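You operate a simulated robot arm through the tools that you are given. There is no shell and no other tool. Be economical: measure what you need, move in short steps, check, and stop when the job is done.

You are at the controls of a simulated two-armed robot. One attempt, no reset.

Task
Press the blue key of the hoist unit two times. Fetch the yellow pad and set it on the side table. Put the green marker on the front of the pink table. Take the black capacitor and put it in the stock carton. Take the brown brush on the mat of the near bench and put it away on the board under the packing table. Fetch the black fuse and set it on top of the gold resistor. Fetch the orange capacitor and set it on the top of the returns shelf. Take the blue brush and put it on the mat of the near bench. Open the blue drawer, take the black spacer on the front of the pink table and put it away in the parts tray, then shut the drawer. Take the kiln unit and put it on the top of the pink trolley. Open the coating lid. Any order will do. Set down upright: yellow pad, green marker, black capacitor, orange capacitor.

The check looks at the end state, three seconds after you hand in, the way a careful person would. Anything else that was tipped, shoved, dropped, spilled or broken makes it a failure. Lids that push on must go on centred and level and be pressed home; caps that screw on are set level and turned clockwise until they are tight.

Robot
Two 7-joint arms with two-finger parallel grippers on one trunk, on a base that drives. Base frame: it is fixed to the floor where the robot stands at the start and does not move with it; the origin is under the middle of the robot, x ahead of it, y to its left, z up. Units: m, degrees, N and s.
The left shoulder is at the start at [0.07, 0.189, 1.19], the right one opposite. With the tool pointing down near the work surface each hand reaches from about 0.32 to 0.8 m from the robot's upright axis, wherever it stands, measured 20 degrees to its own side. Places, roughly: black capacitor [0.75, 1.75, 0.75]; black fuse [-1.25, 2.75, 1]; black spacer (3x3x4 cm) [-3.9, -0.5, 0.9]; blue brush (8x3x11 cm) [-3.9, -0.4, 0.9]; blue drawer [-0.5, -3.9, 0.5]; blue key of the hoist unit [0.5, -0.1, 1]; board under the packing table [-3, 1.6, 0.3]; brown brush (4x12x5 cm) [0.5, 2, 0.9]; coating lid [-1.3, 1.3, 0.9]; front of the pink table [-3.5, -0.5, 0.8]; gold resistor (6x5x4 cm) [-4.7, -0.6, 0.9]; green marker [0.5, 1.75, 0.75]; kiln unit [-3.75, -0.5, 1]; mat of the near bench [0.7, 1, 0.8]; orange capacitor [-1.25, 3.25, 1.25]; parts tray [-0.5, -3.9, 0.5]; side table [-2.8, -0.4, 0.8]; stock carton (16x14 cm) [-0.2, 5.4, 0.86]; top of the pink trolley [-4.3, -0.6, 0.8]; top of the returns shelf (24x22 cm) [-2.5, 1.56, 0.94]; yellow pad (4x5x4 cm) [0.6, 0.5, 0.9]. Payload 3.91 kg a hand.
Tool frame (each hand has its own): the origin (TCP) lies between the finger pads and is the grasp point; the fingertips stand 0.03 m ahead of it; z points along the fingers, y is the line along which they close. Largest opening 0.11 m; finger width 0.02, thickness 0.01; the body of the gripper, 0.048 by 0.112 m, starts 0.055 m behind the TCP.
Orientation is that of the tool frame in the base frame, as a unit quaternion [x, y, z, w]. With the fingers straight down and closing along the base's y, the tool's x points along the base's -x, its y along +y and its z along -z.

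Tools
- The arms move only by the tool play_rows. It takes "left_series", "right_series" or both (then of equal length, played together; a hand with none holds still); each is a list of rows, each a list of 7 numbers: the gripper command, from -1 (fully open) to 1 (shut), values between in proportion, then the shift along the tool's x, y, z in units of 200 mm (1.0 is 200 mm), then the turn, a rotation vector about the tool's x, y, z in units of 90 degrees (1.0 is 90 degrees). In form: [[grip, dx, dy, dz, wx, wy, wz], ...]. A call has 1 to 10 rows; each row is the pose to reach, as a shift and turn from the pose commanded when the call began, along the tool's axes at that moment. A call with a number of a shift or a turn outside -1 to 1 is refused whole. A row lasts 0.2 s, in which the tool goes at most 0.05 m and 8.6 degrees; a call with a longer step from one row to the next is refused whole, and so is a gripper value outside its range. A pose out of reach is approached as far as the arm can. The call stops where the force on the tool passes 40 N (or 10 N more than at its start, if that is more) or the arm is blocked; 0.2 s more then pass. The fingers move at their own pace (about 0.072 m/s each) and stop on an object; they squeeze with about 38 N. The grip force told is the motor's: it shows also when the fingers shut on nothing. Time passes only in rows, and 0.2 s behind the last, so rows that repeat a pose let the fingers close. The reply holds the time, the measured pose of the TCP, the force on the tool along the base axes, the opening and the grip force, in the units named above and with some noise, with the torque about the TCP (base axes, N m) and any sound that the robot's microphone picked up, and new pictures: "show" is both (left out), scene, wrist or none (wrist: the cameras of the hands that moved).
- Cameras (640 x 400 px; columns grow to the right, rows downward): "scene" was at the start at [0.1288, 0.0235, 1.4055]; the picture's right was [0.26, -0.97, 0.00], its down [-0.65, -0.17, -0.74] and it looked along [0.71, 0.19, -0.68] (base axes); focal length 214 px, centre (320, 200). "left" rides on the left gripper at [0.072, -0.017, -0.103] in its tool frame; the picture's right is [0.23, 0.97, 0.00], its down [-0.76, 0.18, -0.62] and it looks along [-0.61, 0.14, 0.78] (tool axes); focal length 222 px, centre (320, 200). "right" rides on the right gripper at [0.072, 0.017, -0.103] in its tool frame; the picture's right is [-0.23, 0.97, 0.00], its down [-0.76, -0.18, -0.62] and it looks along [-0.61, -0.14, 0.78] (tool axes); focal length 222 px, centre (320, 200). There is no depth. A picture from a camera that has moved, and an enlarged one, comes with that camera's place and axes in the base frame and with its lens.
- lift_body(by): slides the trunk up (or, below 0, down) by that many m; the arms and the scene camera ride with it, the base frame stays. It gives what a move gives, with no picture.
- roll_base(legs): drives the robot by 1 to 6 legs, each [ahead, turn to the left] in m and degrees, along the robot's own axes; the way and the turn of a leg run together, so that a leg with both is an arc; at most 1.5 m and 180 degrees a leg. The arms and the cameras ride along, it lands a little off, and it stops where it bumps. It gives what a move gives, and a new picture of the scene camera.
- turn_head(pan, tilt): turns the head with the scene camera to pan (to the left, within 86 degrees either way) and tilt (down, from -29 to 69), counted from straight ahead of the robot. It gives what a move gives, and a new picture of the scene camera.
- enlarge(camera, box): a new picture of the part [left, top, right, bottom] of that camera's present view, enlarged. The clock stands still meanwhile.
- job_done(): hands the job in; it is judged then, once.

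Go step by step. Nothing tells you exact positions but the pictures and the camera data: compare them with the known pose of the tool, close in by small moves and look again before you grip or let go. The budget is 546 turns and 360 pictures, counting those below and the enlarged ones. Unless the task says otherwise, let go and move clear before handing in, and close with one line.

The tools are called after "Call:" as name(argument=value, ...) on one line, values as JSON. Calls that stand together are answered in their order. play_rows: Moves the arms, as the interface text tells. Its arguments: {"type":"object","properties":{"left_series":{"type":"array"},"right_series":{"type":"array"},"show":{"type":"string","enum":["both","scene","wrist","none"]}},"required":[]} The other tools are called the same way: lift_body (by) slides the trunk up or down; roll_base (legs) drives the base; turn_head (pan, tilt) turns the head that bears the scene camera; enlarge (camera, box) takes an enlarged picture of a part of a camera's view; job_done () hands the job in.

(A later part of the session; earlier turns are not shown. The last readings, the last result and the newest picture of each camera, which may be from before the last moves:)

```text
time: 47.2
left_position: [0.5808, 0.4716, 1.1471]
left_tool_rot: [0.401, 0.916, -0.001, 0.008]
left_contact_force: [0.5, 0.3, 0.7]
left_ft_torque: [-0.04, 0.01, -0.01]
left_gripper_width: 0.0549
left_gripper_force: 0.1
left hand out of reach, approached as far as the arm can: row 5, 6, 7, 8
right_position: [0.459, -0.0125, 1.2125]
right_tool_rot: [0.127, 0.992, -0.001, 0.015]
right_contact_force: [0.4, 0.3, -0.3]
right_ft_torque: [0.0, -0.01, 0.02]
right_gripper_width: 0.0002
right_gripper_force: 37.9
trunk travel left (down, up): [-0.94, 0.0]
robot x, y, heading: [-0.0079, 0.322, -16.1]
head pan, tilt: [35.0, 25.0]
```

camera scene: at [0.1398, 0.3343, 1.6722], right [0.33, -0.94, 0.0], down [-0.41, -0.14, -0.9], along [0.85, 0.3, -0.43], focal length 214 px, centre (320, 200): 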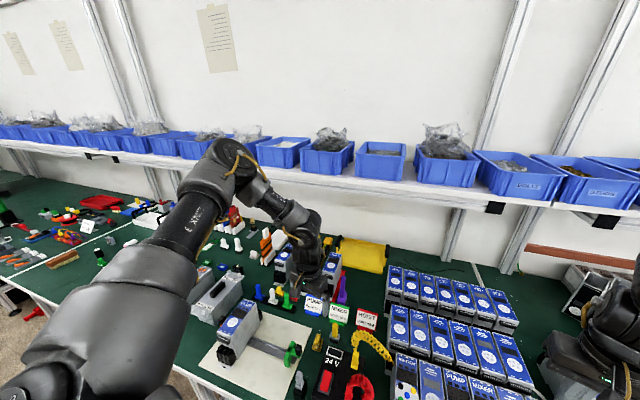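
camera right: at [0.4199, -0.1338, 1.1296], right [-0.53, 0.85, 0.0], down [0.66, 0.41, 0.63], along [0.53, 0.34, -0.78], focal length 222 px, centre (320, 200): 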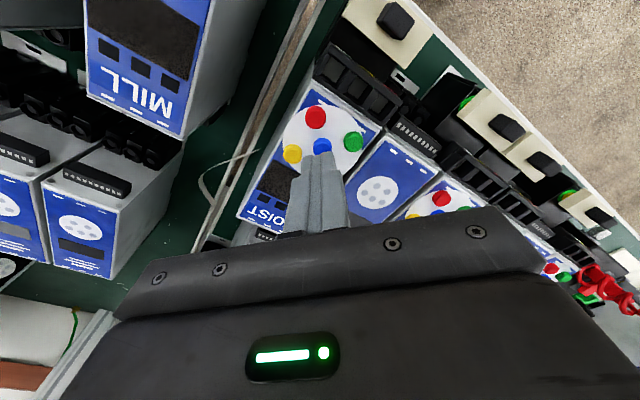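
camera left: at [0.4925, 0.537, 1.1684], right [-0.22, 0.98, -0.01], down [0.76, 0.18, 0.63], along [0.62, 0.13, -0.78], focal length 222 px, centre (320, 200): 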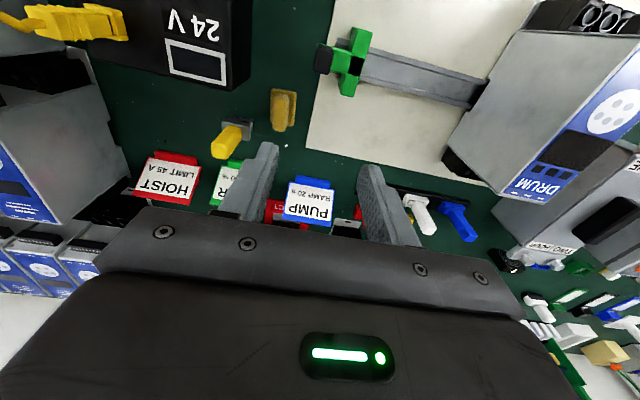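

Call:
play_rows(left_series=[[0, 0.08, -0.2, -0.1, 0, 0, -0.09], [0, 0.163, -0.43, -0.1, 0, 0, -0.18], [0, 0.163, -0.43, 0.0, 0, 0, -0.27], [0, 0.163, -0.43, 0.1, 0, 0, -0.36], [0, 0.163, -0.43, 0.25, 0, 0, -0.36], [0, 0.163, -0.43, 0.45, 0, 0, -0.36]], show="scene")

```text
time: 48.6
left_position: [0.4835, 0.4798, 1.1126]
left_tool_rot: [0.129, 0.992, -0.003, 0.007]
left_contact_force: [0.0, 0.2, 0.4]
left_ft_torque: [-0.02, 0.04, 0.01]
left_gripper_width: 0.0551
left_gripper_force: 0.1
left hand out of reach, approached as far as the arm can: row 3, 4, 5, 6
right_position: [0.4577, -0.0109, 1.2118]
right_tool_rot: [0.128, 0.992, 0.0, 0.015]
right_contact_force: [-0.2, 0.4, -0.3]
right_ft_torque: [0.01, 0.02, -0.02]
right_gripper_width: 0.0
right_gripper_force: 37.1
trunk travel left (down, up): [-0.94, 0.0]
robot x, y, heading: [-0.0073, 0.3217, -15.8]
head pan, tilt: [35.0, 25.0]
camera scene: at [0.1274, 0.3387, 1.6725], right [0.33, -0.94, 0.0], down [-0.4, -0.14, -0.91], along [0.86, 0.3, -0.42], focal length 214 px, centre (320, 200)
```

scene: 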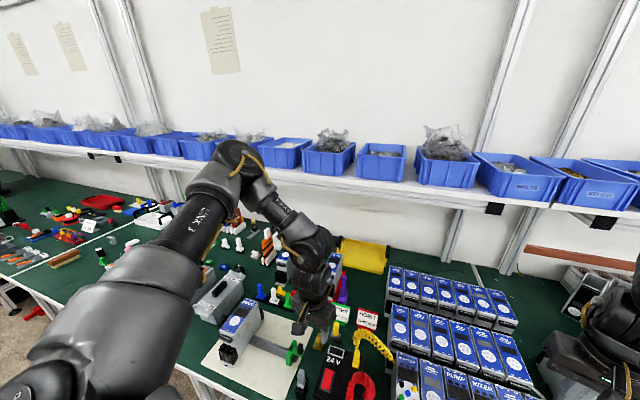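

The upper arm seems stuck against a limit in an elbow-forward posture. I swing the hand far to the left and low to bring the elbow outward.

Call:
play_rows(left_series=[[0, 0.12, 0.2, 0, 0, 0, 0], [0, 0.24, 0.4, 0, 0, 0, 0], [0, 0.36, 0.6, 0, 0, 0, 0], [0, 0.48, 0.8, 0, 0, 0, 0], [0, 0.6, 1.0, 0, 0, 0, 0]], show="none")

Call:
play_rows(left_series=[[0, 0.1, 0.2, 0.05, 0, 0, 0], [0, 0.2, 0.4, 0.1, 0, 0, 0], [0, 0.3, 0.5, 0.2, 0, 0, 0], [0, 0.3, 0.5, 0.3, 0, 0, 0]], show="scene")

```text
time: 49.8
left_position: [0.416, 0.7065, 1.1083]
left_tool_rot: [0.13, 0.991, -0.005, 0.009]
left_contact_force: [-0.4, 0.1, -0.2]
left_ft_torque: [-0.02, -0.06, 0.01]
left_gripper_width: 0.055
left_gripper_force: 0.1
right_position: [0.4555, -0.0095, 1.2148]
right_tool_rot: [0.128, 0.992, -0.002, 0.018]
right_contact_force: [-0.3, 0.3, -0.8]
right_ft_torque: [0.03, -0.02, -0.01]
right_gripper_width: 0.0
right_gripper_force: 37.6
trunk travel left (down, up): [-0.94, 0.0]
robot x, y, heading: [-0.0067, 0.3265, -15.4]
head pan, tilt: [35.0, 25.0]
```

```text
time: 50.8
left_position: [0.3883, 0.8133, 1.0488]
left_tool_rot: [0.13, 0.992, -0.003, 0.007]
left_contact_force: [0.8, 0.2, 0.2]
left_ft_torque: [0.02, 0.0, -0.01]
left_gripper_width: 0.0549
left_gripper_force: 0.1
right_position: [0.459, -0.0121, 1.213]
right_tool_rot: [0.128, 0.992, -0.001, 0.015]
right_contact_force: [0.6, -0.5, 0.8]
right_ft_torque: [-0.01, 0.01, 0.02]
right_gripper_width: 0.0
right_gripper_force: 37.2
trunk travel left (down, up): [-0.94, 0.0]
robot x, y, heading: [-0.0065, 0.322, -15.7]
head pan, tilt: [35.0, 25.0]
camera scene: at [0.128, 0.3384, 1.6725], right [0.33, -0.94, 0.0], down [-0.4, -0.14, -0.91], along [0.86, 0.3, -0.42], focal length 214 px, centre (320, 200)
```

scene: 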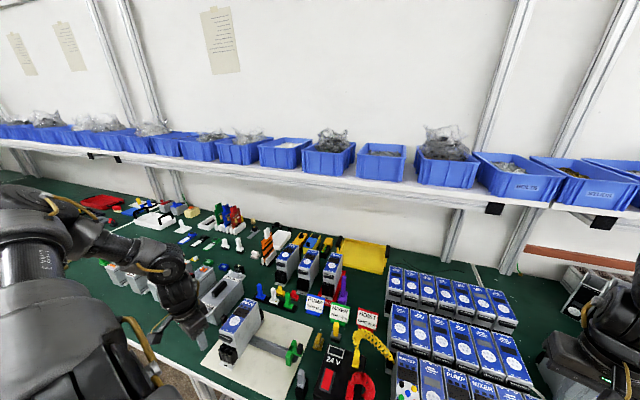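

The elbow is now out to the side. I move back toward the pad at the same height.

Call:
play_rows(left_series=[[0, -0.15, -0.15, 0, 0, 0, 0], [0, -0.3, -0.3, 0, 0, 0, 0], [0, -0.45, -0.45, 0, 0, 0, 0], [0, -0.6, -0.6, 0, 0, 0, 0], [0, -0.75, -0.75, 0, 0, 0, 0]], show="none")

Call:
play_rows(left_series=[[0, -0.15, -0.12, 0, 0, 0, -0.08], [0, -0.3, -0.24, 0, 0, 0, -0.17], [0, -0.45, -0.36, 0, 0, 0, -0.17], [0, -0.6, -0.44, 0, 0, 0, -0.17]], show="wrist")

```text
time: 52.0
left_position: [0.4947, 0.6302, 1.0501]
left_tool_rot: [0.128, 0.992, 0.0, 0.006]
left_contact_force: [0.5, -0.5, -0.1]
left_ft_torque: [-0.01, 0.01, 0.03]
left_gripper_width: 0.0551
left_gripper_force: 0.1
right_position: [0.4594, -0.014, 1.2118]
right_tool_rot: [0.127, 0.992, 0.001, 0.014]
right_contact_force: [0.1, 0.1, 0.5]
right_ft_torque: [0.04, 0.03, -0.03]
right_gripper_width: 0.0001
right_gripper_force: 37.3
trunk travel left (down, up): [-0.94, 0.0]
robot x, y, heading: [-0.0056, 0.321, -15.6]
head pan, tilt: [35.0, 25.0]
```

```text
time: 53.0
left_position: [0.5871, 0.514, 1.0533]
left_tool_rot: [-0.004, 1.0, -0.003, 0.008]
left_contact_force: [0.1, -0.9, 0.2]
left_ft_torque: [-0.01, -0.02, -0.01]
left_gripper_width: 0.0549
left_gripper_force: 0.0
right_position: [0.4589, -0.0119, 1.2118]
right_tool_rot: [0.127, 0.992, 0.001, 0.015]
right_contact_force: [1.1, -0.2, -0.6]
right_ft_torque: [0.02, -0.01, -0.03]
right_gripper_width: 0.0001
right_gripper_force: 37.9
trunk travel left (down, up): [-0.94, 0.0]
robot x, y, heading: [-0.0042, 0.3187, -15.6]
head pan, tilt: [35.0, 25.0]
camera left: at [0.515, 0.4963, 1.1552], right [-0.24, 0.97, -0.01], down [0.75, 0.19, 0.63], along [0.62, 0.14, -0.77], focal length 222 px, centre (320, 200)
```

left: 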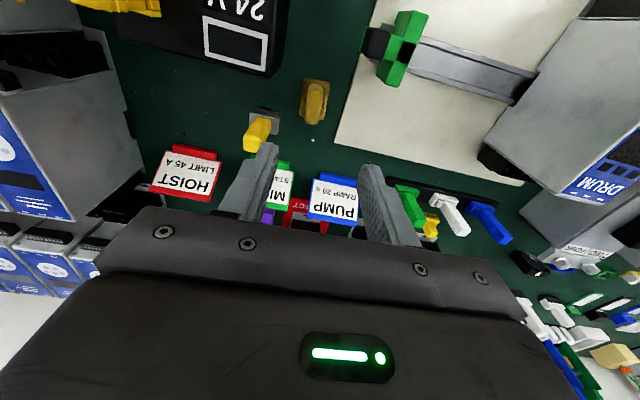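

Call:
play_rows(left_series=[[0, -0.035, -0.05, 0.2, 0, 0, 0], [0, -0.035, -0.05, 0.4, 0, 0, 0], [0, -0.035, -0.05, 0.55, 0, 0, 0]], show="wrist")

Call:
enlarge(camera="left", box=[240, 80, 400, 240])

```text
time: 53.8
left_position: [0.5956, 0.5062, 0.9429]
left_tool_rot: [-0.004, 1.0, -0.004, 0.008]
left_contact_force: [-0.2, -0.6, 0.4]
left_ft_torque: [0.03, 0.01, -0.03]
left_gripper_width: 0.0552
left_gripper_force: 0.1
right_position: [0.4587, -0.0117, 1.2124]
right_tool_rot: [0.127, 0.992, 0.0, 0.016]
right_contact_force: [-0.4, -0.5, -0.1]
right_ft_torque: [0.0, -0.01, 0.03]
right_gripper_width: 0.0001
right_gripper_force: 37.7
trunk travel left (down, up): [-0.94, 0.0]
robot x, y, heading: [-0.007, 0.3211, -15.7]
head pan, tilt: [35.0, 25.0]
camera left: at [0.523, 0.4891, 1.0462], right [-0.23, 0.97, -0.01], down [0.75, 0.19, 0.63], along [0.62, 0.14, -0.77], focal length 222 px, centre (320, 200)
```

left: 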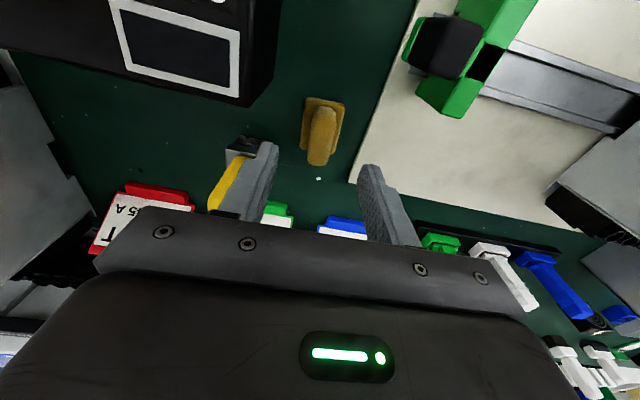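

```text
2.50 times, centred on (320, 160) of left
camera zoom: at [0.523, 0.4891, 1.0462], right [-0.23, 0.97, -0.01], down [0.75, 0.19, 0.63], along [0.62, 0.14, -0.77], focal length 555 px, centre (320, 300)
```

zoom: 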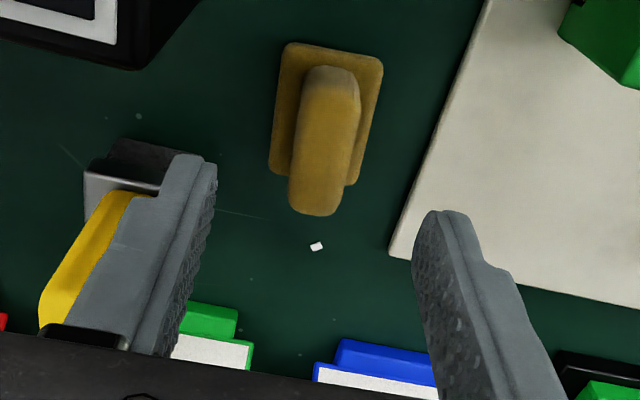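

Call:
play_rows(left_series=[[0.36, 0, 0, 0, 0, 0, 0], [0.36, 0, 0, 0.15, 0, 0, 0], [0.36, 0, 0, 0.25, 0, 0, 0], [0.36, 0, 0, 0.3, 0, 0, 0]], show="wrist")

```text
time: 54.8
left_position: [0.5962, 0.5034, 0.8884]
left_tool_rot: [-0.005, 1.0, -0.004, 0.012]
left_contact_force: [1.3, 4.4, 39.8]
left_ft_torque: [0.93, 0.21, 0.05]
left_gripper_width: 0.0373
left_gripper_force: 2.1
right_position: [0.4529, -0.0134, 1.2163]
right_tool_rot: [0.127, 0.992, 0.0, 0.018]
right_contact_force: [-0.2, -0.6, -0.5]
right_ft_torque: [-0.01, -0.02, 0.0]
right_gripper_width: 0.0002
right_gripper_force: 38.1
trunk travel left (down, up): [-0.94, 0.0]
robot x, y, heading: [-0.0056, 0.3198, -15.5]
head pan, tilt: [35.0, 25.0]
camera left: at [0.5222, 0.4858, 0.9911], right [-0.24, 0.97, -0.01], down [0.74, 0.19, 0.64], along [0.62, 0.14, -0.77], focal length 222 px, centre (320, 200)
```

left: 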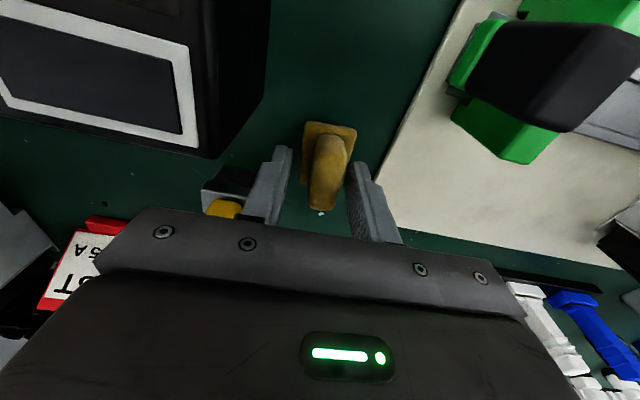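

The fingertips touched the pad's base plate at 0.858. I lift a few mm and close on the handle.

Call:
play_rows(left_series=[[0.36, 0, 0, -0.03, 0, 0, 0], [1, 0, 0.0, -0.03, 0, 0, 0], [1, 0, 0, -0.03, 0, 0, 0], [1, 0, 0, -0.03, 0, 0, 0]], show="wrist")

```text
time: 55.8
left_position: [0.5937, 0.5018, 0.8895]
left_tool_rot: [-0.003, 1.0, -0.004, 0.007]
left_contact_force: [-1.0, -0.5, 16.3]
left_ft_torque: [0.13, 0.19, 0.14]
left_gripper_width: 0.0171
left_gripper_force: 37.9
right_position: [0.4562, -0.0116, 1.2131]
right_tool_rot: [0.127, 0.992, 0.0, 0.017]
right_contact_force: [0.9, -0.8, -0.7]
right_ft_torque: [0.01, 0.02, 0.01]
right_gripper_width: 0.0
right_gripper_force: 38.2
trunk travel left (down, up): [-0.94, 0.0]
robot x, y, heading: [-0.0038, 0.321, -15.8]
head pan, tilt: [35.0, 25.0]
camera left: at [0.5208, 0.4851, 0.9926], right [-0.23, 0.97, -0.01], down [0.75, 0.19, 0.63], along [0.62, 0.14, -0.77], focal length 222 px, centre (320, 200)
```

left: 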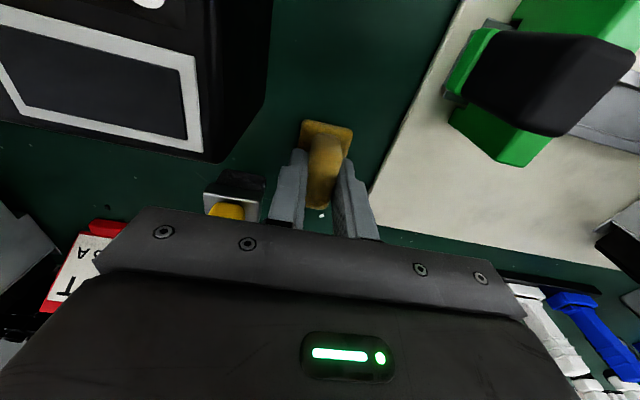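

Call:
play_rows(left_series=[[1, 0, 0, -0.1, 0, 0, 0], [1, 0, 0, -0.3, 0, 0, 0], [1, 0, 0, -0.5, 0, 0, 0], [1, 0, 0, -0.7, 0, 0, 0], [1, 0, 0, -0.9, 0, 0, 0]], show="wrist")

```text
time: 57.0
left_position: [0.5895, 0.5043, 1.07]
left_tool_rot: [-0.004, 1.0, -0.003, 0.007]
left_contact_force: [-0.2, -0.1, -0.3]
left_ft_torque: [-0.01, 0.0, 0.01]
left_gripper_width: 0.017
left_gripper_force: 37.5
right_position: [0.4561, -0.0123, 1.2122]
right_tool_rot: [0.128, 0.992, 0.0, 0.016]
right_contact_force: [0.8, 0.0, 0.1]
right_ft_torque: [-0.05, -0.02, 0.0]
right_gripper_width: 0.0
right_gripper_force: 37.6
trunk travel left (down, up): [-0.94, 0.0]
robot x, y, heading: [-0.0032, 0.3193, -16.0]
head pan, tilt: [35.0, 25.0]
camera left: at [0.5168, 0.4871, 1.1728], right [-0.24, 0.97, -0.01], down [0.75, 0.19, 0.63], along [0.62, 0.14, -0.77], focal length 222 px, centre (320, 200)
```

left: 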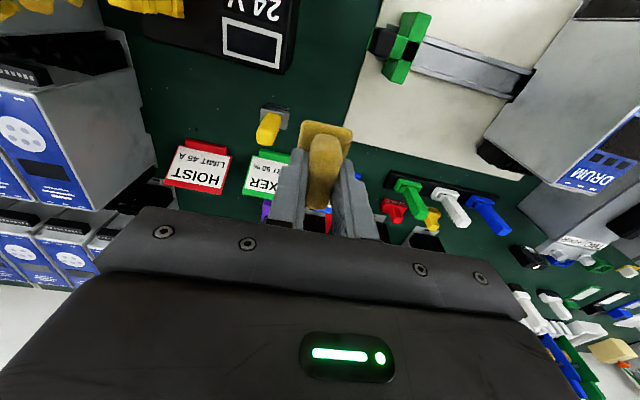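

The pad is in the left hand. I drive along the bench to the green marker at about [0.6, 1.78] to fetch it with the right hand.

Call:
roll_base(legs=[[0, 106], [1.5, 0], [0.1, 0], [0, -90]])

Call:
turn_head(pan=-10, tilt=45)

```text
time: 73.5
left_position: [0.482, 2.2728, 1.0688]
left_tool_rot: [-0.152, 0.988, -0.002, 0.007]
left_contact_force: [0.2, 0.0, -0.5]
left_ft_torque: [-0.01, -0.01, 0.02]
left_gripper_width: 0.017
left_gripper_force: 37.8
right_position: [0.5058, 1.7408, 1.2122]
right_tool_rot: [-0.02, 1.0, 0.001, 0.015]
right_contact_force: [0.3, 0.3, 0.1]
right_ft_torque: [0.02, 0.01, -0.02]
right_gripper_width: 0.0
right_gripper_force: 37.6
trunk travel left (down, up): [-0.94, 0.0]
robot x, y, heading: [-0.036, 1.9194, 1.5]
head pan, tilt: [35.0, 25.0]
camera scene: at [0.0869, 1.9787, 1.6725], right [0.59, -0.81, 0.0], down [-0.34, -0.25, -0.91], along [0.73, 0.54, -0.42], focal length 214 px, centre (320, 200)
```

scene: 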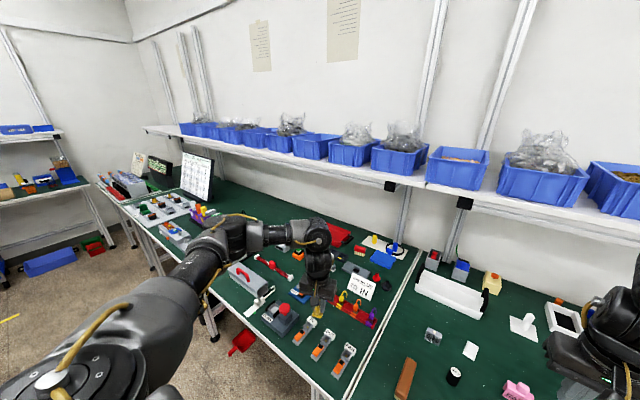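

```text
time: 74.6
left_position: [0.4829, 2.2723, 1.0688]
left_tool_rot: [-0.152, 0.988, -0.002, 0.008]
left_contact_force: [0.7, 0.3, 0.1]
left_ft_torque: [0.03, -0.03, -0.04]
left_gripper_width: 0.0171
left_gripper_force: 37.7
right_position: [0.5057, 1.7388, 1.2127]
right_tool_rot: [-0.021, 1.0, 0.002, 0.015]
right_contact_force: [0.1, 0.4, -0.4]
right_ft_torque: [0.01, -0.01, -0.02]
right_gripper_width: 0.0003
right_gripper_force: 38.1
trunk travel left (down, up): [-0.94, 0.0]
robot x, y, heading: [-0.0344, 1.9249, 1.3]
head pan, tilt: [-10.0, 45.0]
camera scene: at [0.0931, 1.9112, 1.642], right [-0.15, -0.99, 0.0], down [-0.7, 0.11, -0.71], along [0.7, -0.11, -0.71], focal length 214 px, centre (320, 200)
```

scene: 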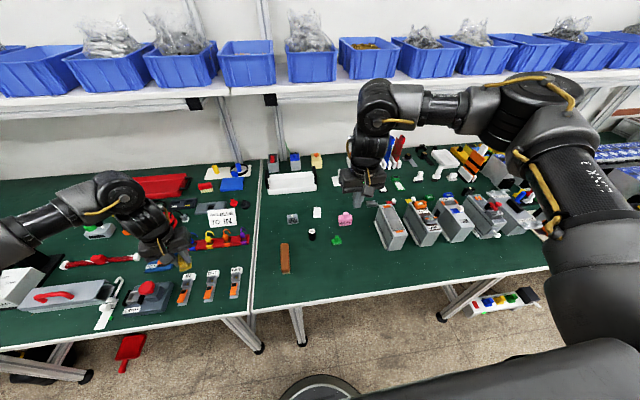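

Call:
enlarge(camera="scene", box=[260, 190, 380, 280])

Call:
enlarge(camera="right", box=[160, 0, 560, 240])

```text
4.44 times, centred on (320, 235) of scene
camera zoom: at [0.0931, 1.9112, 1.642], right [-0.15, -0.99, 0.0], down [-0.7, 0.11, -0.71], along [0.7, -0.11, -0.71], focal length 953 px, centre (320, 44)
```

zoom: 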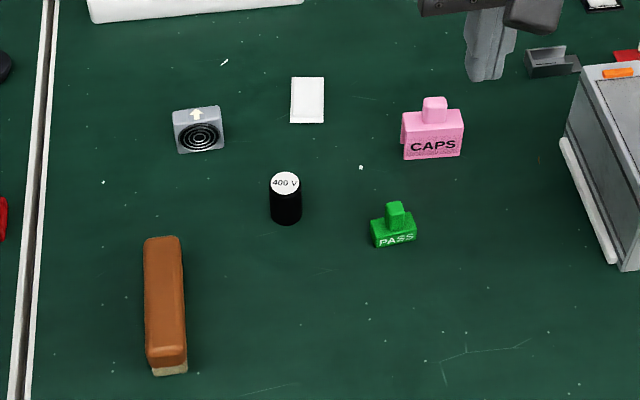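

```text
1.60 times, centred on (360, 120) of right
camera zoom: at [0.4304, 1.7538, 1.3145], right [0.19, 0.98, 0.01], down [0.75, -0.15, 0.65], along [0.64, -0.11, -0.76], focal length 355 px, centre (256, 328)
```

zoom: 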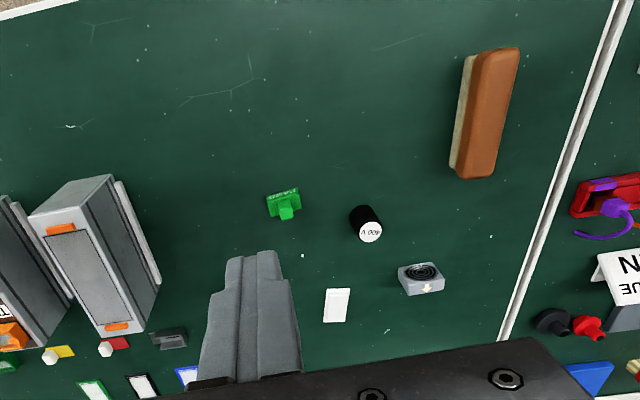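

The green PASS stamp (~[0.608, 1.76]) is the marker, and the 400 V cylinder (~[0.645, 1.86]) the capacitor; the mat is the green bench top. I swing the right arm outward and low to get its elbow out.

Call:
play_rows(right_series=[[1, 0.12, -0.2, 0, 0, 0, 0], [1, 0.24, -0.4, 0, 0, 0, 0], [1, 0.36, -0.6, 0, 0, 0, 0], [1, 0.48, -0.8, 0, 0, 0, 0], [1, 0.6, -1.0, 0, 0, 0, 0]], show="none")

Call:
play_rows(right_series=[[1, 0.1, -0.2, 0.05, 0, 0, 0], [1, 0.2, -0.4, 0.1, 0, 0, 0], [1, 0.3, -0.5, 0.3, 0, 0, 0], [1, 0.3, -0.5, 0.5, 0, 0, 0], [1, 0.3, -0.5, 0.7, 0, 0, 0], [1, 0.3, -0.5, 0.85, 0, 0, 0]], show="scene")

```text
time: 75.8
left_position: [0.4807, 2.271, 1.0713]
left_tool_rot: [-0.152, 0.988, -0.001, 0.008]
left_contact_force: [-1.2, -0.4, 0.7]
left_ft_torque: [-0.01, -0.05, 0.01]
left_gripper_width: 0.0171
left_gripper_force: 37.9
right_position: [0.3901, 1.5275, 1.2069]
right_tool_rot: [-0.021, 1.0, 0.004, 0.017]
right_contact_force: [-0.6, -0.5, 0.4]
right_ft_torque: [0.01, -0.02, -0.04]
right_gripper_width: 0.0
right_gripper_force: 37.8
trunk travel left (down, up): [-0.94, 0.0]
robot x, y, heading: [-0.0341, 1.9211, 1.6]
head pan, tilt: [-10.0, 45.0]
```

```text
time: 77.2
left_position: [0.483, 2.2723, 1.0686]
left_tool_rot: [-0.152, 0.988, -0.003, 0.007]
left_contact_force: [-0.4, -0.1, -0.8]
left_ft_torque: [0.0, 0.0, 0.01]
left_gripper_width: 0.017
left_gripper_force: 37.8
right_position: [0.34, 1.4316, 1.0339]
right_tool_rot: [-0.02, 1.0, 0.001, 0.016]
right_contact_force: [-0.2, 0.1, 0.2]
right_ft_torque: [0.04, -0.01, -0.02]
right_gripper_width: 0.0
right_gripper_force: 37.7
trunk travel left (down, up): [-0.94, 0.0]
robot x, y, heading: [-0.0336, 1.9172, 1.2]
head pan, tilt: [-10.0, 45.0]
camera scene: at [0.0932, 1.9097, 1.642], right [-0.15, -0.99, 0.0], down [-0.7, 0.11, -0.71], along [0.7, -0.11, -0.71], focal length 214 px, centre (320, 200)
```

scene: 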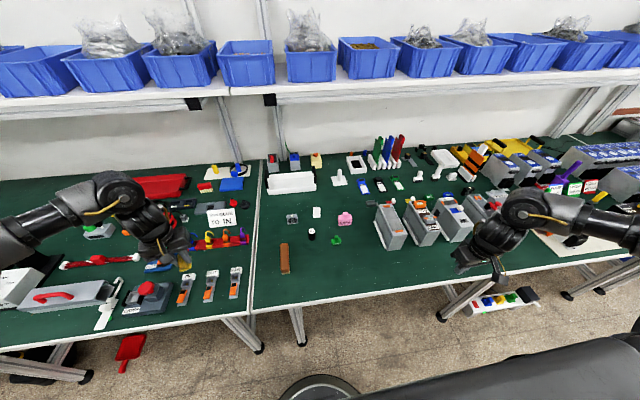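

Call:
play_rows(right_series=[[-0.27, -0.1, 0.2, -0.1, 0, 0, 0], [-0.27, -0.15, 0.4, -0.2, 0, 0, 0], [-0.27, -0.2, 0.6, -0.25, 0, 0, 0], [-0.27, -0.25, 0.8, -0.25, 0, 0, 0], [-0.27, -0.3, 1.0, -0.25, 0, 0, 0]], show="none")

Call:
play_rows(right_series=[[-0.27, -0.2, 0.12, 0, 0, 0, 0], [-0.27, -0.4, 0.25, 0, 0, 0, 0], [-0.27, -0.6, 0.37, 0, 0, 0, 0], [-0.27, -0.8, 0.5, 0, 0, 0, 0], [-0.27, -0.99, 0.6, 0.0, 0, 0, 0], [-0.27, -0.99, 0.6, 0.2, 0, 0, 0]], show="wrist")

```text
time: 78.4
left_position: [0.4848, 2.2743, 1.0676]
left_tool_rot: [-0.151, 0.989, -0.003, 0.006]
left_contact_force: [0.7, 0.4, -1.0]
left_ft_torque: [-0.01, 0.01, 0.0]
left_gripper_width: 0.0168
left_gripper_force: 38.1
right_position: [0.3953, 1.6379, 1.0895]
right_tool_rot: [-0.021, 1.0, 0.001, 0.015]
right_contact_force: [0.2, 0.8, 0.1]
right_ft_torque: [0.01, 0.0, -0.05]
right_gripper_width: 0.0699
right_gripper_force: 0.1
trunk travel left (down, up): [-0.94, 0.0]
robot x, y, heading: [-0.037, 1.9241, 1.1]
head pan, tilt: [-10.0, 45.0]
```

```text
time: 79.8
left_position: [0.4827, 2.2717, 1.0704]
left_tool_rot: [-0.152, 0.988, -0.002, 0.007]
left_contact_force: [-0.1, 0.2, 0.0]
left_ft_torque: [0.03, 0.01, 0.02]
left_gripper_width: 0.017
left_gripper_force: 37.6
right_position: [0.5867, 1.7621, 1.055]
right_tool_rot: [-0.021, 1.0, 0.003, 0.016]
right_contact_force: [0.2, -0.2, 0.6]
right_ft_torque: [0.0, 0.0, 0.04]
right_gripper_width: 0.07
right_gripper_force: 0.1
trunk travel left (down, up): [-0.94, 0.0]
robot x, y, heading: [-0.0362, 1.9192, 0.9]
head pan, tilt: [-10.0, 45.0]
camera right: at [0.5112, 1.7772, 1.1578], right [0.19, 0.98, 0.01], down [0.75, -0.15, 0.65], along [0.64, -0.11, -0.76], focal length 222 px, centre (320, 200)
```

right: 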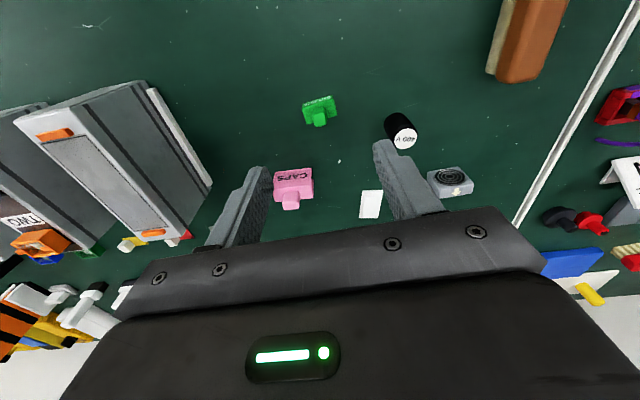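

Call:
play_rows(right_series=[[-0.27, -0.1, 0, 0.2, 0, 0, 0], [-0.27, -0.1, 0, 0.4, 0, 0, 0], [-0.27, -0.1, 0, 0.6, 0, 0, 0], [-0.27, -0.1, 0, 0.7, 0, 0, 0]], show="wrist")

```text
time: 80.8
left_position: [0.4835, 2.2732, 1.0683]
left_tool_rot: [-0.152, 0.988, -0.002, 0.008]
left_contact_force: [-0.4, 0.8, 0.8]
left_ft_torque: [0.01, 0.02, 0.01]
left_gripper_width: 0.0167
left_gripper_force: 37.6
right_position: [0.6136, 1.7644, 0.9161]
right_tool_rot: [-0.021, 1.0, 0.001, 0.014]
right_contact_force: [0.2, 0.0, -0.3]
right_ft_torque: [-0.04, -0.01, -0.02]
right_gripper_width: 0.0699
right_gripper_force: 0.1
trunk travel left (down, up): [-0.94, 0.0]
robot x, y, heading: [-0.0352, 1.9158, 1.5]
head pan, tilt: [-10.0, 45.0]
camera right: at [0.5368, 1.7797, 1.0168], right [0.19, 0.98, 0.01], down [0.75, -0.15, 0.64], along [0.63, -0.11, -0.76], focal length 222 px, centre (320, 200)
```

right: 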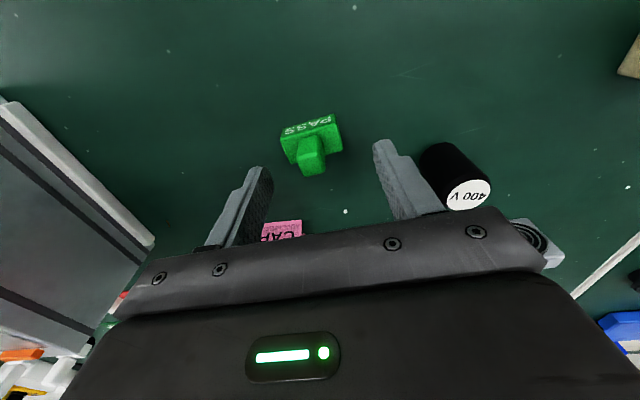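

Call:
play_rows(right_series=[[-0.27, 0.025, -0.01, 0.06, 0, 0, 0], [-0.27, 0.025, -0.01, 0.1, 0, 0, 0], [-0.27, 0.025, -0.01, 0.14, 0, 0, 0], [1, 0.025, -0.01, 0.14, 0, 0, 0], [1, 0.025, -0.01, 0.14, 0, 0, 0], [1, 0.025, -0.01, 0.14, 0, 0, 0]], show="wrist")

```text
time: 82.2
left_position: [0.4834, 2.2732, 1.0686]
left_tool_rot: [-0.152, 0.988, -0.002, 0.007]
left_contact_force: [-0.4, 0.8, -1.1]
left_ft_torque: [-0.02, 0.02, 0.0]
left_gripper_width: 0.0167
left_gripper_force: 37.3
right_position: [0.6074, 1.763, 0.8874]
right_tool_rot: [-0.02, 1.0, 0.003, 0.015]
right_contact_force: [-0.3, -0.1, 0.2]
right_ft_torque: [-0.02, -0.01, 0.01]
right_gripper_width: 0.041
right_gripper_force: 38.0
trunk travel left (down, up): [-0.94, 0.0]
robot x, y, heading: [-0.0359, 1.9209, 1.2]
head pan, tilt: [-10.0, 45.0]
camera right: at [0.5324, 1.7767, 0.9896], right [0.19, 0.98, 0.01], down [0.75, -0.15, 0.65], along [0.64, -0.11, -0.76], focal length 222 px, centre (320, 200)
```

right: 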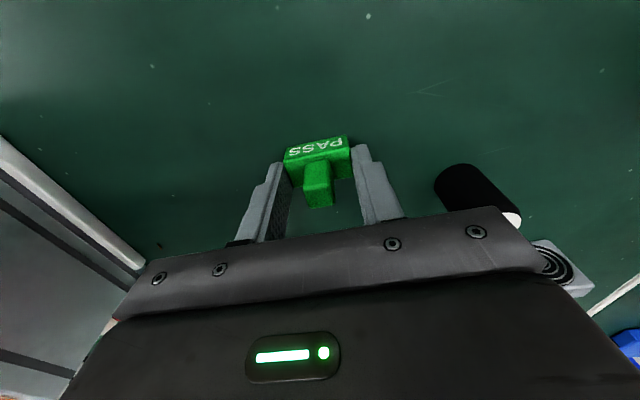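

Both items are held. I lift, turn around and look over the room behind.

Call:
play_rows(right_series=[[1, 0, 0, -0.1, 0, 0, 0], [1, 0, 0, -0.3, 0, 0, 0], [1, 0, 0, -0.5, 0, 0, 0], [1, 0, 0, -0.7, 0, 0, 0], [1, 0, 0, -0.9, 0, 0, 0]], show="wrist")

Call:
roll_base(legs=[[0, 150]])

Call:
turn_head(pan=0, tilt=10)

Call:
turn_head(pan=70, tilt=10)

```text
time: 83.4
left_position: [0.4829, 2.2723, 1.0681]
left_tool_rot: [-0.152, 0.988, -0.003, 0.007]
left_contact_force: [-0.7, 0.4, -0.5]
left_ft_torque: [-0.02, -0.01, 0.02]
left_gripper_width: 0.017
left_gripper_force: 37.6
right_position: [0.6015, 1.7615, 1.0669]
right_tool_rot: [-0.02, 1.0, 0.001, 0.016]
right_contact_force: [-0.4, -0.2, -1.0]
right_ft_torque: [-0.01, -0.02, 0.0]
right_gripper_width: 0.0413
right_gripper_force: 38.0
trunk travel left (down, up): [-0.94, 0.0]
robot x, y, heading: [-0.0379, 1.9247, 1.3]
head pan, tilt: [-10.0, 45.0]
camera right: at [0.5261, 1.7754, 1.1694], right [0.19, 0.98, 0.01], down [0.75, -0.15, 0.64], along [0.63, -0.11, -0.76], focal length 222 px, centre (320, 200)
```

right: 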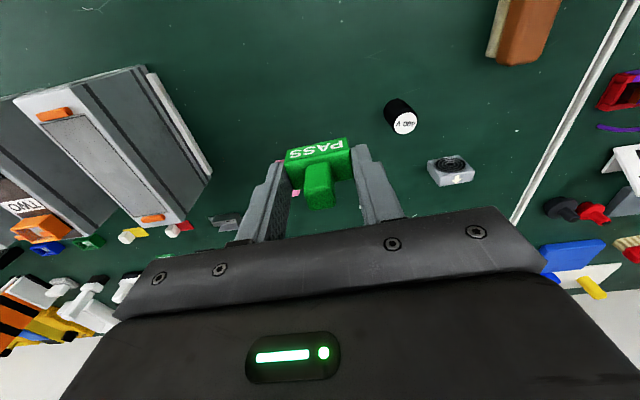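

```text
time: 90.1
left_position: [-0.6578, 1.8464, 1.0703]
left_tool_rot: [0.996, -0.086, -0.006, -0.004]
left_contact_force: [-0.3, -0.4, -0.3]
left_ft_torque: [-0.02, 0.03, -0.05]
left_gripper_width: 0.0167
left_gripper_force: 38.2
right_position: [-0.5305, 2.3555, 1.0677]
right_tool_rot: [0.976, -0.215, -0.015, -0.001]
right_contact_force: [-0.2, -0.3, -1.1]
right_ft_torque: [0.01, 0.01, -0.03]
right_gripper_width: 0.0412
right_gripper_force: 38.3
trunk travel left (down, up): [-0.94, 0.0]
robot x, y, heading: [-0.0393, 1.9193, 153.9]
head pan, tilt: [-10.0, 45.0]
camera scene: at [-0.1488, 1.9919, 1.642], right [0.59, 0.81, 0.0], down [0.57, -0.41, -0.71], along [-0.57, 0.41, -0.71], focal length 214 px, centre (320, 200)
```

scene: 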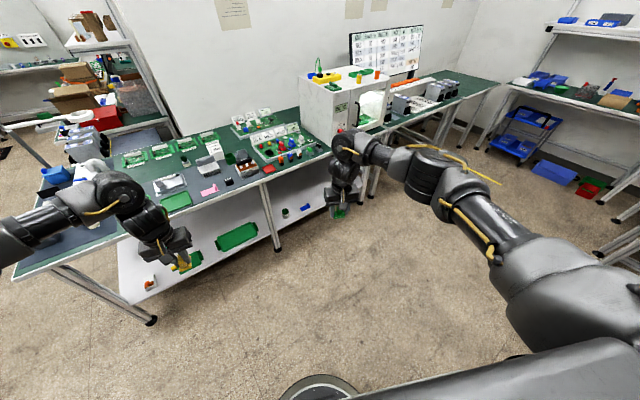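

```text
time: 91.1
left_position: [-0.6574, 1.8464, 1.0698]
left_tool_rot: [0.996, -0.086, -0.006, -0.004]
left_contact_force: [0.9, 0.3, -0.4]
left_ft_torque: [0.02, 0.0, 0.01]
left_gripper_width: 0.0168
left_gripper_force: 37.8
right_position: [-0.5299, 2.3565, 1.0682]
right_tool_rot: [0.976, -0.216, -0.015, -0.002]
right_contact_force: [0.2, -0.3, -0.4]
right_ft_torque: [0.0, 0.02, -0.01]
right_gripper_width: 0.0409
right_gripper_force: 38.1
trunk travel left (down, up): [-0.94, 0.0]
robot x, y, heading: [-0.0388, 1.9203, 154.1]
head pan, tilt: [0.0, 10.0]
camera scene: at [-0.1667, 1.9846, 1.6969], right [0.44, 0.9, 0.0], down [0.16, -0.08, -0.98], along [-0.89, 0.43, -0.17], focal length 214 px, centre (320, 200)
```

scene: 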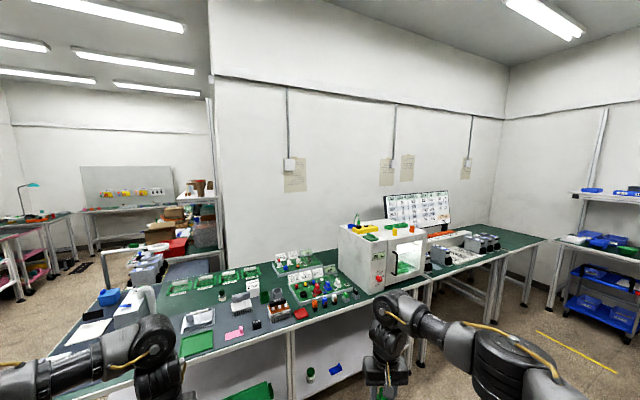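

```text
time: 92.5
left_position: [-0.6582, 1.8467, 1.0687]
left_tool_rot: [0.996, -0.085, -0.007, -0.005]
left_contact_force: [-0.1, 1.6, 0.7]
left_ft_torque: [0.0, 0.01, 0.01]
left_gripper_width: 0.017
left_gripper_force: 38.2
right_position: [-0.5318, 2.3557, 1.0661]
right_tool_rot: [0.977, -0.214, -0.014, -0.002]
right_contact_force: [-0.7, 0.0, -1.6]
right_ft_torque: [0.0, -0.04, -0.03]
right_gripper_width: 0.0411
right_gripper_force: 38.4
trunk travel left (down, up): [-0.94, 0.0]
robot x, y, heading: [-0.0321, 1.9192, 154.3]
head pan, tilt: [70.0, 10.0]
camera scene: at [-0.15, 1.8793, 1.6969], right [-0.7, 0.72, 0.0], down [0.13, 0.12, -0.98], along [-0.71, -0.68, -0.17], focal length 214 px, centre (320, 200)
```

scene: 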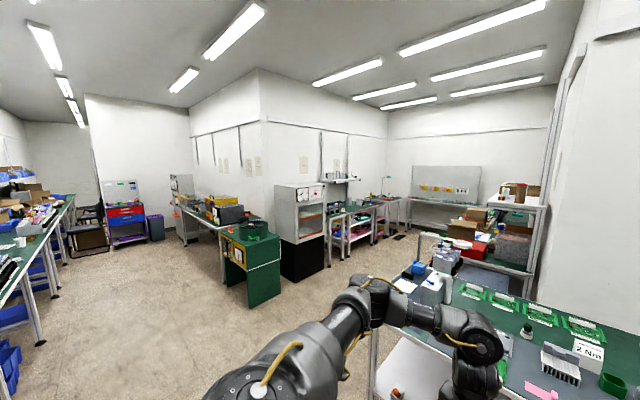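

The coating bench is to the west with a passage south of it; side and pink tables lie along a wall at y ≈ -0.5 beyond. I drive to the mouth of that passage.

Call:
roll_base(legs=[[0, 97], [1.5, 0], [0.1, 0], [0, -71]])

Call:
turn_head(pan=10, tilt=18)

```text
time: 105.2
left_position: [-0.4022, -0.1874, 1.0728]
left_tool_rot: [0.73, 0.683, -0.012, 0.004]
left_contact_force: [-0.6, -1.0, -1.6]
left_ft_torque: [0.04, -0.04, 0.01]
left_gripper_width: 0.0172
left_gripper_force: 38.4
right_position: [-0.9296, -0.114, 1.0715]
right_tool_rot: [0.819, 0.574, -0.019, 0.012]
right_contact_force: [-0.9, -1.2, -1.2]
right_ft_torque: [0.1, 0.03, -0.06]
right_gripper_width: 0.0408
right_gripper_force: 38.2
trunk travel left (down, up): [-0.94, 0.0]
robot x, y, heading: [-0.549, 0.4153, -110.0]
head pan, tilt: [70.0, 10.0]
stopped in leg 4: the robot was blocked; the commanded pose is now the measured one
camera scene: at [-0.4965, 0.2927, 1.6959], right [-0.64, -0.76, -0.01], down [-0.13, 0.12, -0.98], along [0.75, -0.63, -0.18], focal length 214 px, centre (320, 200)
```

scene: 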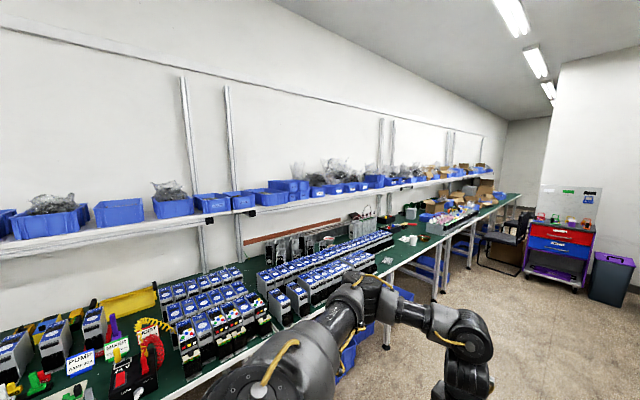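

```text
time: 106.5
left_position: [-0.3997, -0.1787, 1.0761]
left_tool_rot: [0.73, 0.684, -0.016, 0.006]
left_contact_force: [0.5, 0.1, 0.1]
left_ft_torque: [0.0, -0.01, 0.01]
left_gripper_width: 0.017
left_gripper_force: 38.0
right_position: [-0.9276, -0.105, 1.0764]
right_tool_rot: [0.819, 0.573, -0.021, 0.015]
right_contact_force: [0.0, -1.0, -0.6]
right_ft_torque: [0.04, -0.02, -0.01]
right_gripper_width: 0.0412
right_gripper_force: 38.1
trunk travel left (down, up): [-0.94, 0.0]
robot x, y, heading: [-0.548, 0.4159, -110.1]
head pan, tilt: [10.0, 18.0]
camera scene: at [-0.582, 0.2738, 1.6836], right [-0.98, 0.17, 0.0], down [0.05, 0.31, -0.95], along [-0.17, -0.94, -0.31], focal length 214 px, centre (320, 200)
```

scene: 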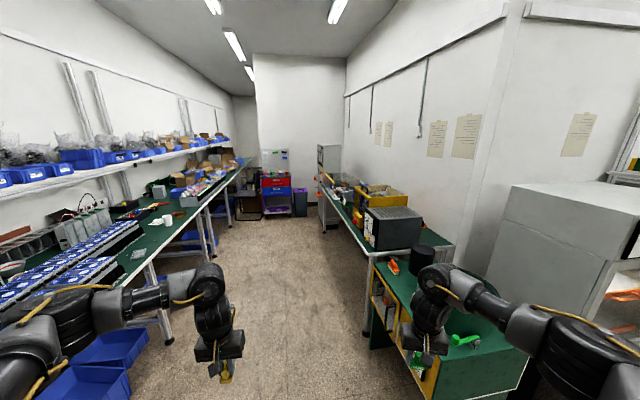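

The turn was blocked. I look to the right and down for the cause.

Call:
turn_head(pan=-75, tilt=30)

Call:
turn_head(pan=-45, tilt=60)

```text
time: 108.1
left_position: [-0.4006, -0.178, 1.077]
left_tool_rot: [0.73, 0.683, -0.017, 0.007]
left_contact_force: [1.3, 1.3, 0.5]
left_ft_torque: [0.01, 0.03, -0.01]
left_gripper_width: 0.0166
left_gripper_force: 38.0
right_position: [-0.929, -0.1048, 1.0779]
right_tool_rot: [0.819, 0.573, -0.021, 0.015]
right_contact_force: [0.2, 0.0, -0.9]
right_ft_torque: [0.01, 0.01, 0.02]
right_gripper_width: 0.0408
right_gripper_force: 37.2
trunk travel left (down, up): [-0.94, 0.0]
robot x, y, heading: [-0.5451, 0.4132, -110.3]
head pan, tilt: [-75.0, 30.0]
camera scene: at [-0.6554, 0.3764, 1.6646], right [0.09, 1.0, 0.0], down [0.5, -0.04, -0.87], along [-0.86, 0.08, -0.5], focal length 214 px, centre (320, 200)
```

scene: 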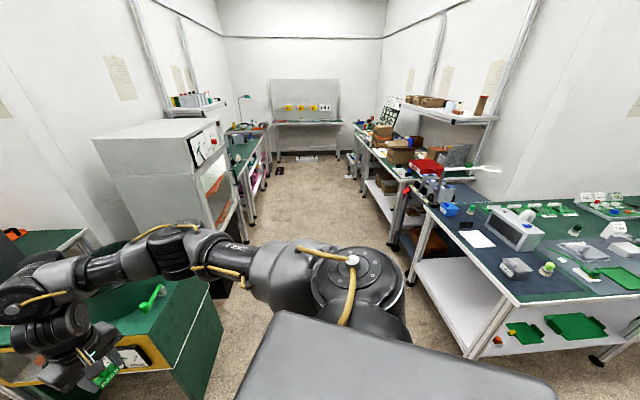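

```text
time: 109.1
left_position: [-0.3995, -0.1768, 1.077]
left_tool_rot: [0.73, 0.683, -0.017, 0.008]
left_contact_force: [-0.2, 0.3, -0.3]
left_ft_torque: [-0.06, 0.01, 0.0]
left_gripper_width: 0.0164
left_gripper_force: 38.3
right_position: [-0.9279, -0.1056, 1.0776]
right_tool_rot: [0.819, 0.573, -0.022, 0.015]
right_contact_force: [0.7, 0.0, -0.7]
right_ft_torque: [0.0, 0.0, -0.02]
right_gripper_width: 0.0408
right_gripper_force: 37.9
trunk travel left (down, up): [-0.94, 0.0]
robot x, y, heading: [-0.5436, 0.4152, -110.2]
head pan, tilt: [-45.0, 60.0]
camera scene: at [-0.6259, 0.3402, 1.6226], right [-0.42, 0.91, 0.0], down [0.79, 0.36, -0.5], along [-0.45, -0.21, -0.87], focal length 214 px, centre (320, 200)
```

scene: 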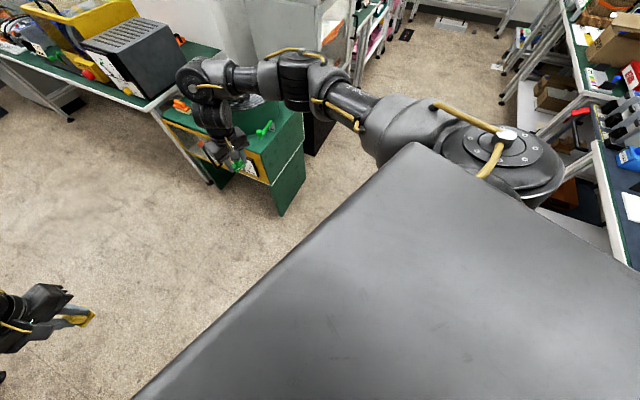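

Call:
roll_base(legs=[[0, -20]])

```text
time: 110.5
left_position: [-0.6126, -0.1917, 1.0761]
left_tool_rot: [0.839, 0.544, -0.018, 0.004]
left_contact_force: [0.3, 0.3, -1.0]
left_ft_torque: [0.02, 0.05, 0.01]
left_gripper_width: 0.0172
left_gripper_force: 38.4
right_position: [-1.0829, 0.0595, 1.0769]
right_tool_rot: [0.907, 0.42, -0.025, 0.01]
right_contact_force: [0.7, 0.1, -2.6]
right_ft_torque: [-0.02, 0.04, 0.01]
right_gripper_width: 0.041
right_gripper_force: 38.4
trunk travel left (down, up): [-0.94, 0.0]
robot x, y, heading: [-0.5455, 0.4151, -130.2]
head pan, tilt: [-45.0, 60.0]
camera scene: at [-0.6452, 0.3705, 1.6226], right [-0.08, 1.0, 0.0], down [0.86, 0.07, -0.5], along [-0.5, -0.04, -0.87], focal length 214 px, centre (320, 200)
```

scene: 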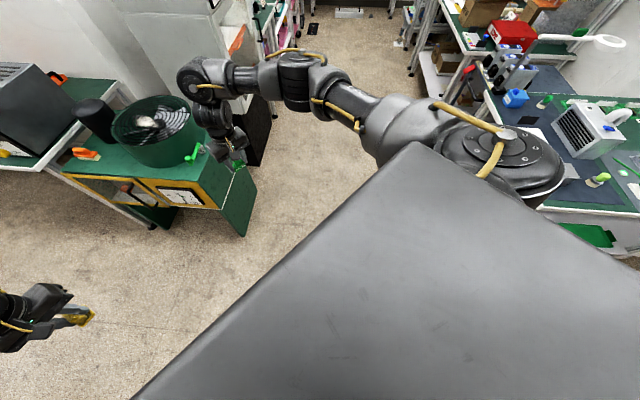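

Call:
roll_base(legs=[[0, -25], [0, -24.8]])

Call:
turn_head(pan=0, tilt=25)

```text
time: 113.5
left_position: [-1.0577, 0.0799, 1.0766]
left_tool_rot: [0.991, 0.134, -0.016, -0.004]
left_contact_force: [0.3, -0.2, -1.0]
left_ft_torque: [0.02, -0.02, -0.02]
left_gripper_width: 0.017
left_gripper_force: 37.8
right_position: [-1.1624, 0.6027, 1.0757]
right_tool_rot: [1.0, -0.007, -0.027, 0.0]
right_contact_force: [0.2, -0.1, -2.0]
right_ft_torque: [-0.02, 0.04, -0.05]
right_gripper_width: 0.0409
right_gripper_force: 38.0
trunk travel left (down, up): [-0.94, 0.0]
robot x, y, heading: [-0.5448, 0.412, 179.1]
head pan, tilt: [-45.0, 60.0]
camera scene: at [-0.645, 0.4617, 1.6225], right [0.72, 0.7, 0.0], down [0.6, -0.62, -0.5], along [-0.35, 0.36, -0.87], focal length 214 px, centre (320, 200)
```

scene: 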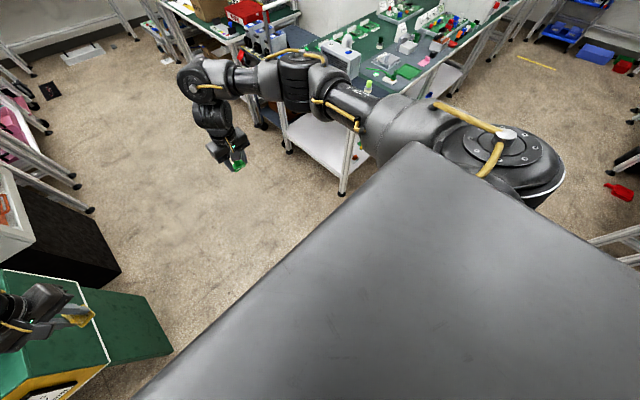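

```text
time: 114.6
left_position: [-1.0566, 0.0812, 1.0764]
left_tool_rot: [0.991, 0.134, -0.018, -0.003]
left_contact_force: [-0.3, -0.1, -0.9]
left_ft_torque: [-0.01, -0.03, 0.03]
left_gripper_width: 0.0168
left_gripper_force: 38.1
right_position: [-1.1632, 0.6021, 1.076]
right_tool_rot: [1.0, -0.006, -0.029, 0.0]
right_contact_force: [0.4, -0.1, -0.2]
right_ft_torque: [0.0, 0.01, 0.0]
right_gripper_width: 0.0411
right_gripper_force: 38.3
trunk travel left (down, up): [-0.94, 0.0]
robot x, y, heading: [-0.5455, 0.4122, 179.2]
head pan, tilt: [0.0, 25.0]
camera scene: at [-0.6905, 0.4166, 1.6725], right [0.01, 1.0, 0.0], down [0.42, -0.01, -0.91], along [-0.91, 0.01, -0.42], focal length 214 px, centre (320, 200)
```

scene: 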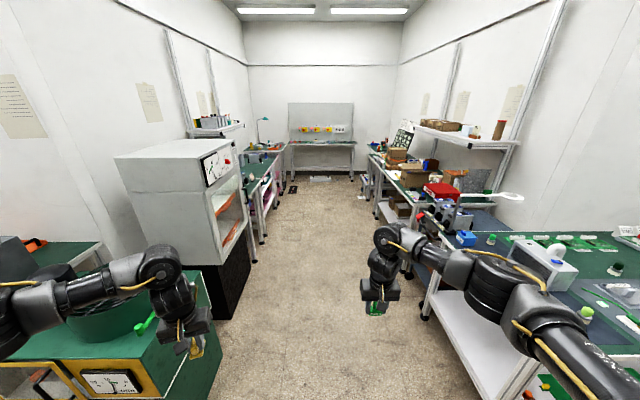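

Call:
roll_base(legs=[[0, -4], [1.4, 0], [0, 5]])

Call:
turn_head(pan=40, tilt=30)

```text
time: 122.7
left_position: [-2.4605, 0.1839, 1.0786]
left_tool_rot: [0.989, 0.147, -0.016, -0.001]
left_contact_force: [-0.1, -0.8, -0.3]
left_ft_torque: [-0.02, 0.01, -0.01]
left_gripper_width: 0.0168
left_gripper_force: 37.6
right_position: [-2.5808, 0.7036, 1.075]
right_tool_rot: [1.0, 0.006, -0.028, 0.003]
right_contact_force: [0.3, 0.0, -2.1]
right_ft_torque: [-0.02, 0.06, 0.01]
right_gripper_width: 0.0412
right_gripper_force: 37.8
trunk travel left (down, up): [-0.94, 0.0]
robot x, y, heading: [-1.9622, 0.5258, -179.6]
head pan, tilt: [0.0, 25.0]
camera scene: at [-2.1037, 0.5315, 1.6726], right [-0.01, 1.0, 0.0], down [0.42, 0.0, -0.91], along [-0.91, -0.01, -0.42], focal length 214 px, centre (320, 200)
```

scene: 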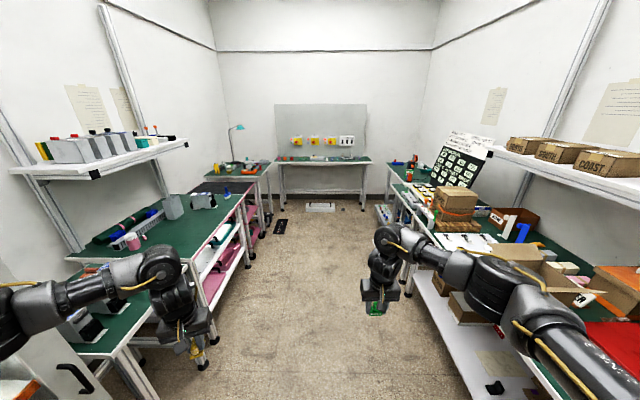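

```text
time: 123.7
left_position: [-2.4618, 0.1794, 1.0781]
left_tool_rot: [0.989, 0.146, -0.017, -0.003]
left_contact_force: [-0.1, 0.3, 0.1]
left_ft_torque: [0.03, -0.03, -0.02]
left_gripper_width: 0.017
left_gripper_force: 38.0
right_position: [-2.5817, 0.7005, 1.0762]
right_tool_rot: [1.0, 0.006, -0.028, 0.001]
right_contact_force: [0.1, 0.9, -0.4]
right_ft_torque: [0.0, 0.01, 0.03]
right_gripper_width: 0.0412
right_gripper_force: 37.7
trunk travel left (down, up): [-0.94, 0.0]
robot x, y, heading: [-1.9601, 0.5266, -179.3]
head pan, tilt: [40.0, 30.0]
camera scene: at [-2.0806, 0.468, 1.6646], right [-0.65, 0.76, 0.0], down [0.38, 0.33, -0.87], along [-0.66, -0.56, -0.5], focal length 214 px, centre (320, 200)
```

scene: 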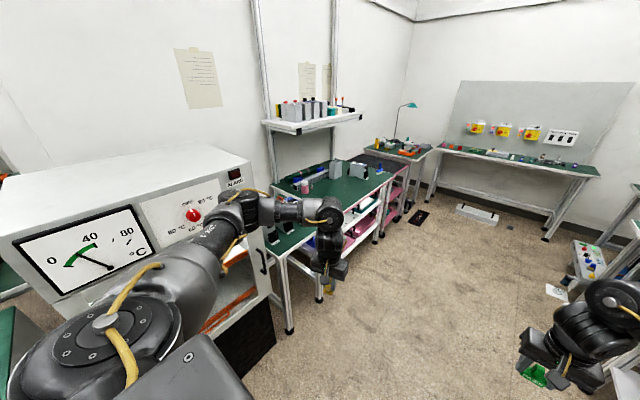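

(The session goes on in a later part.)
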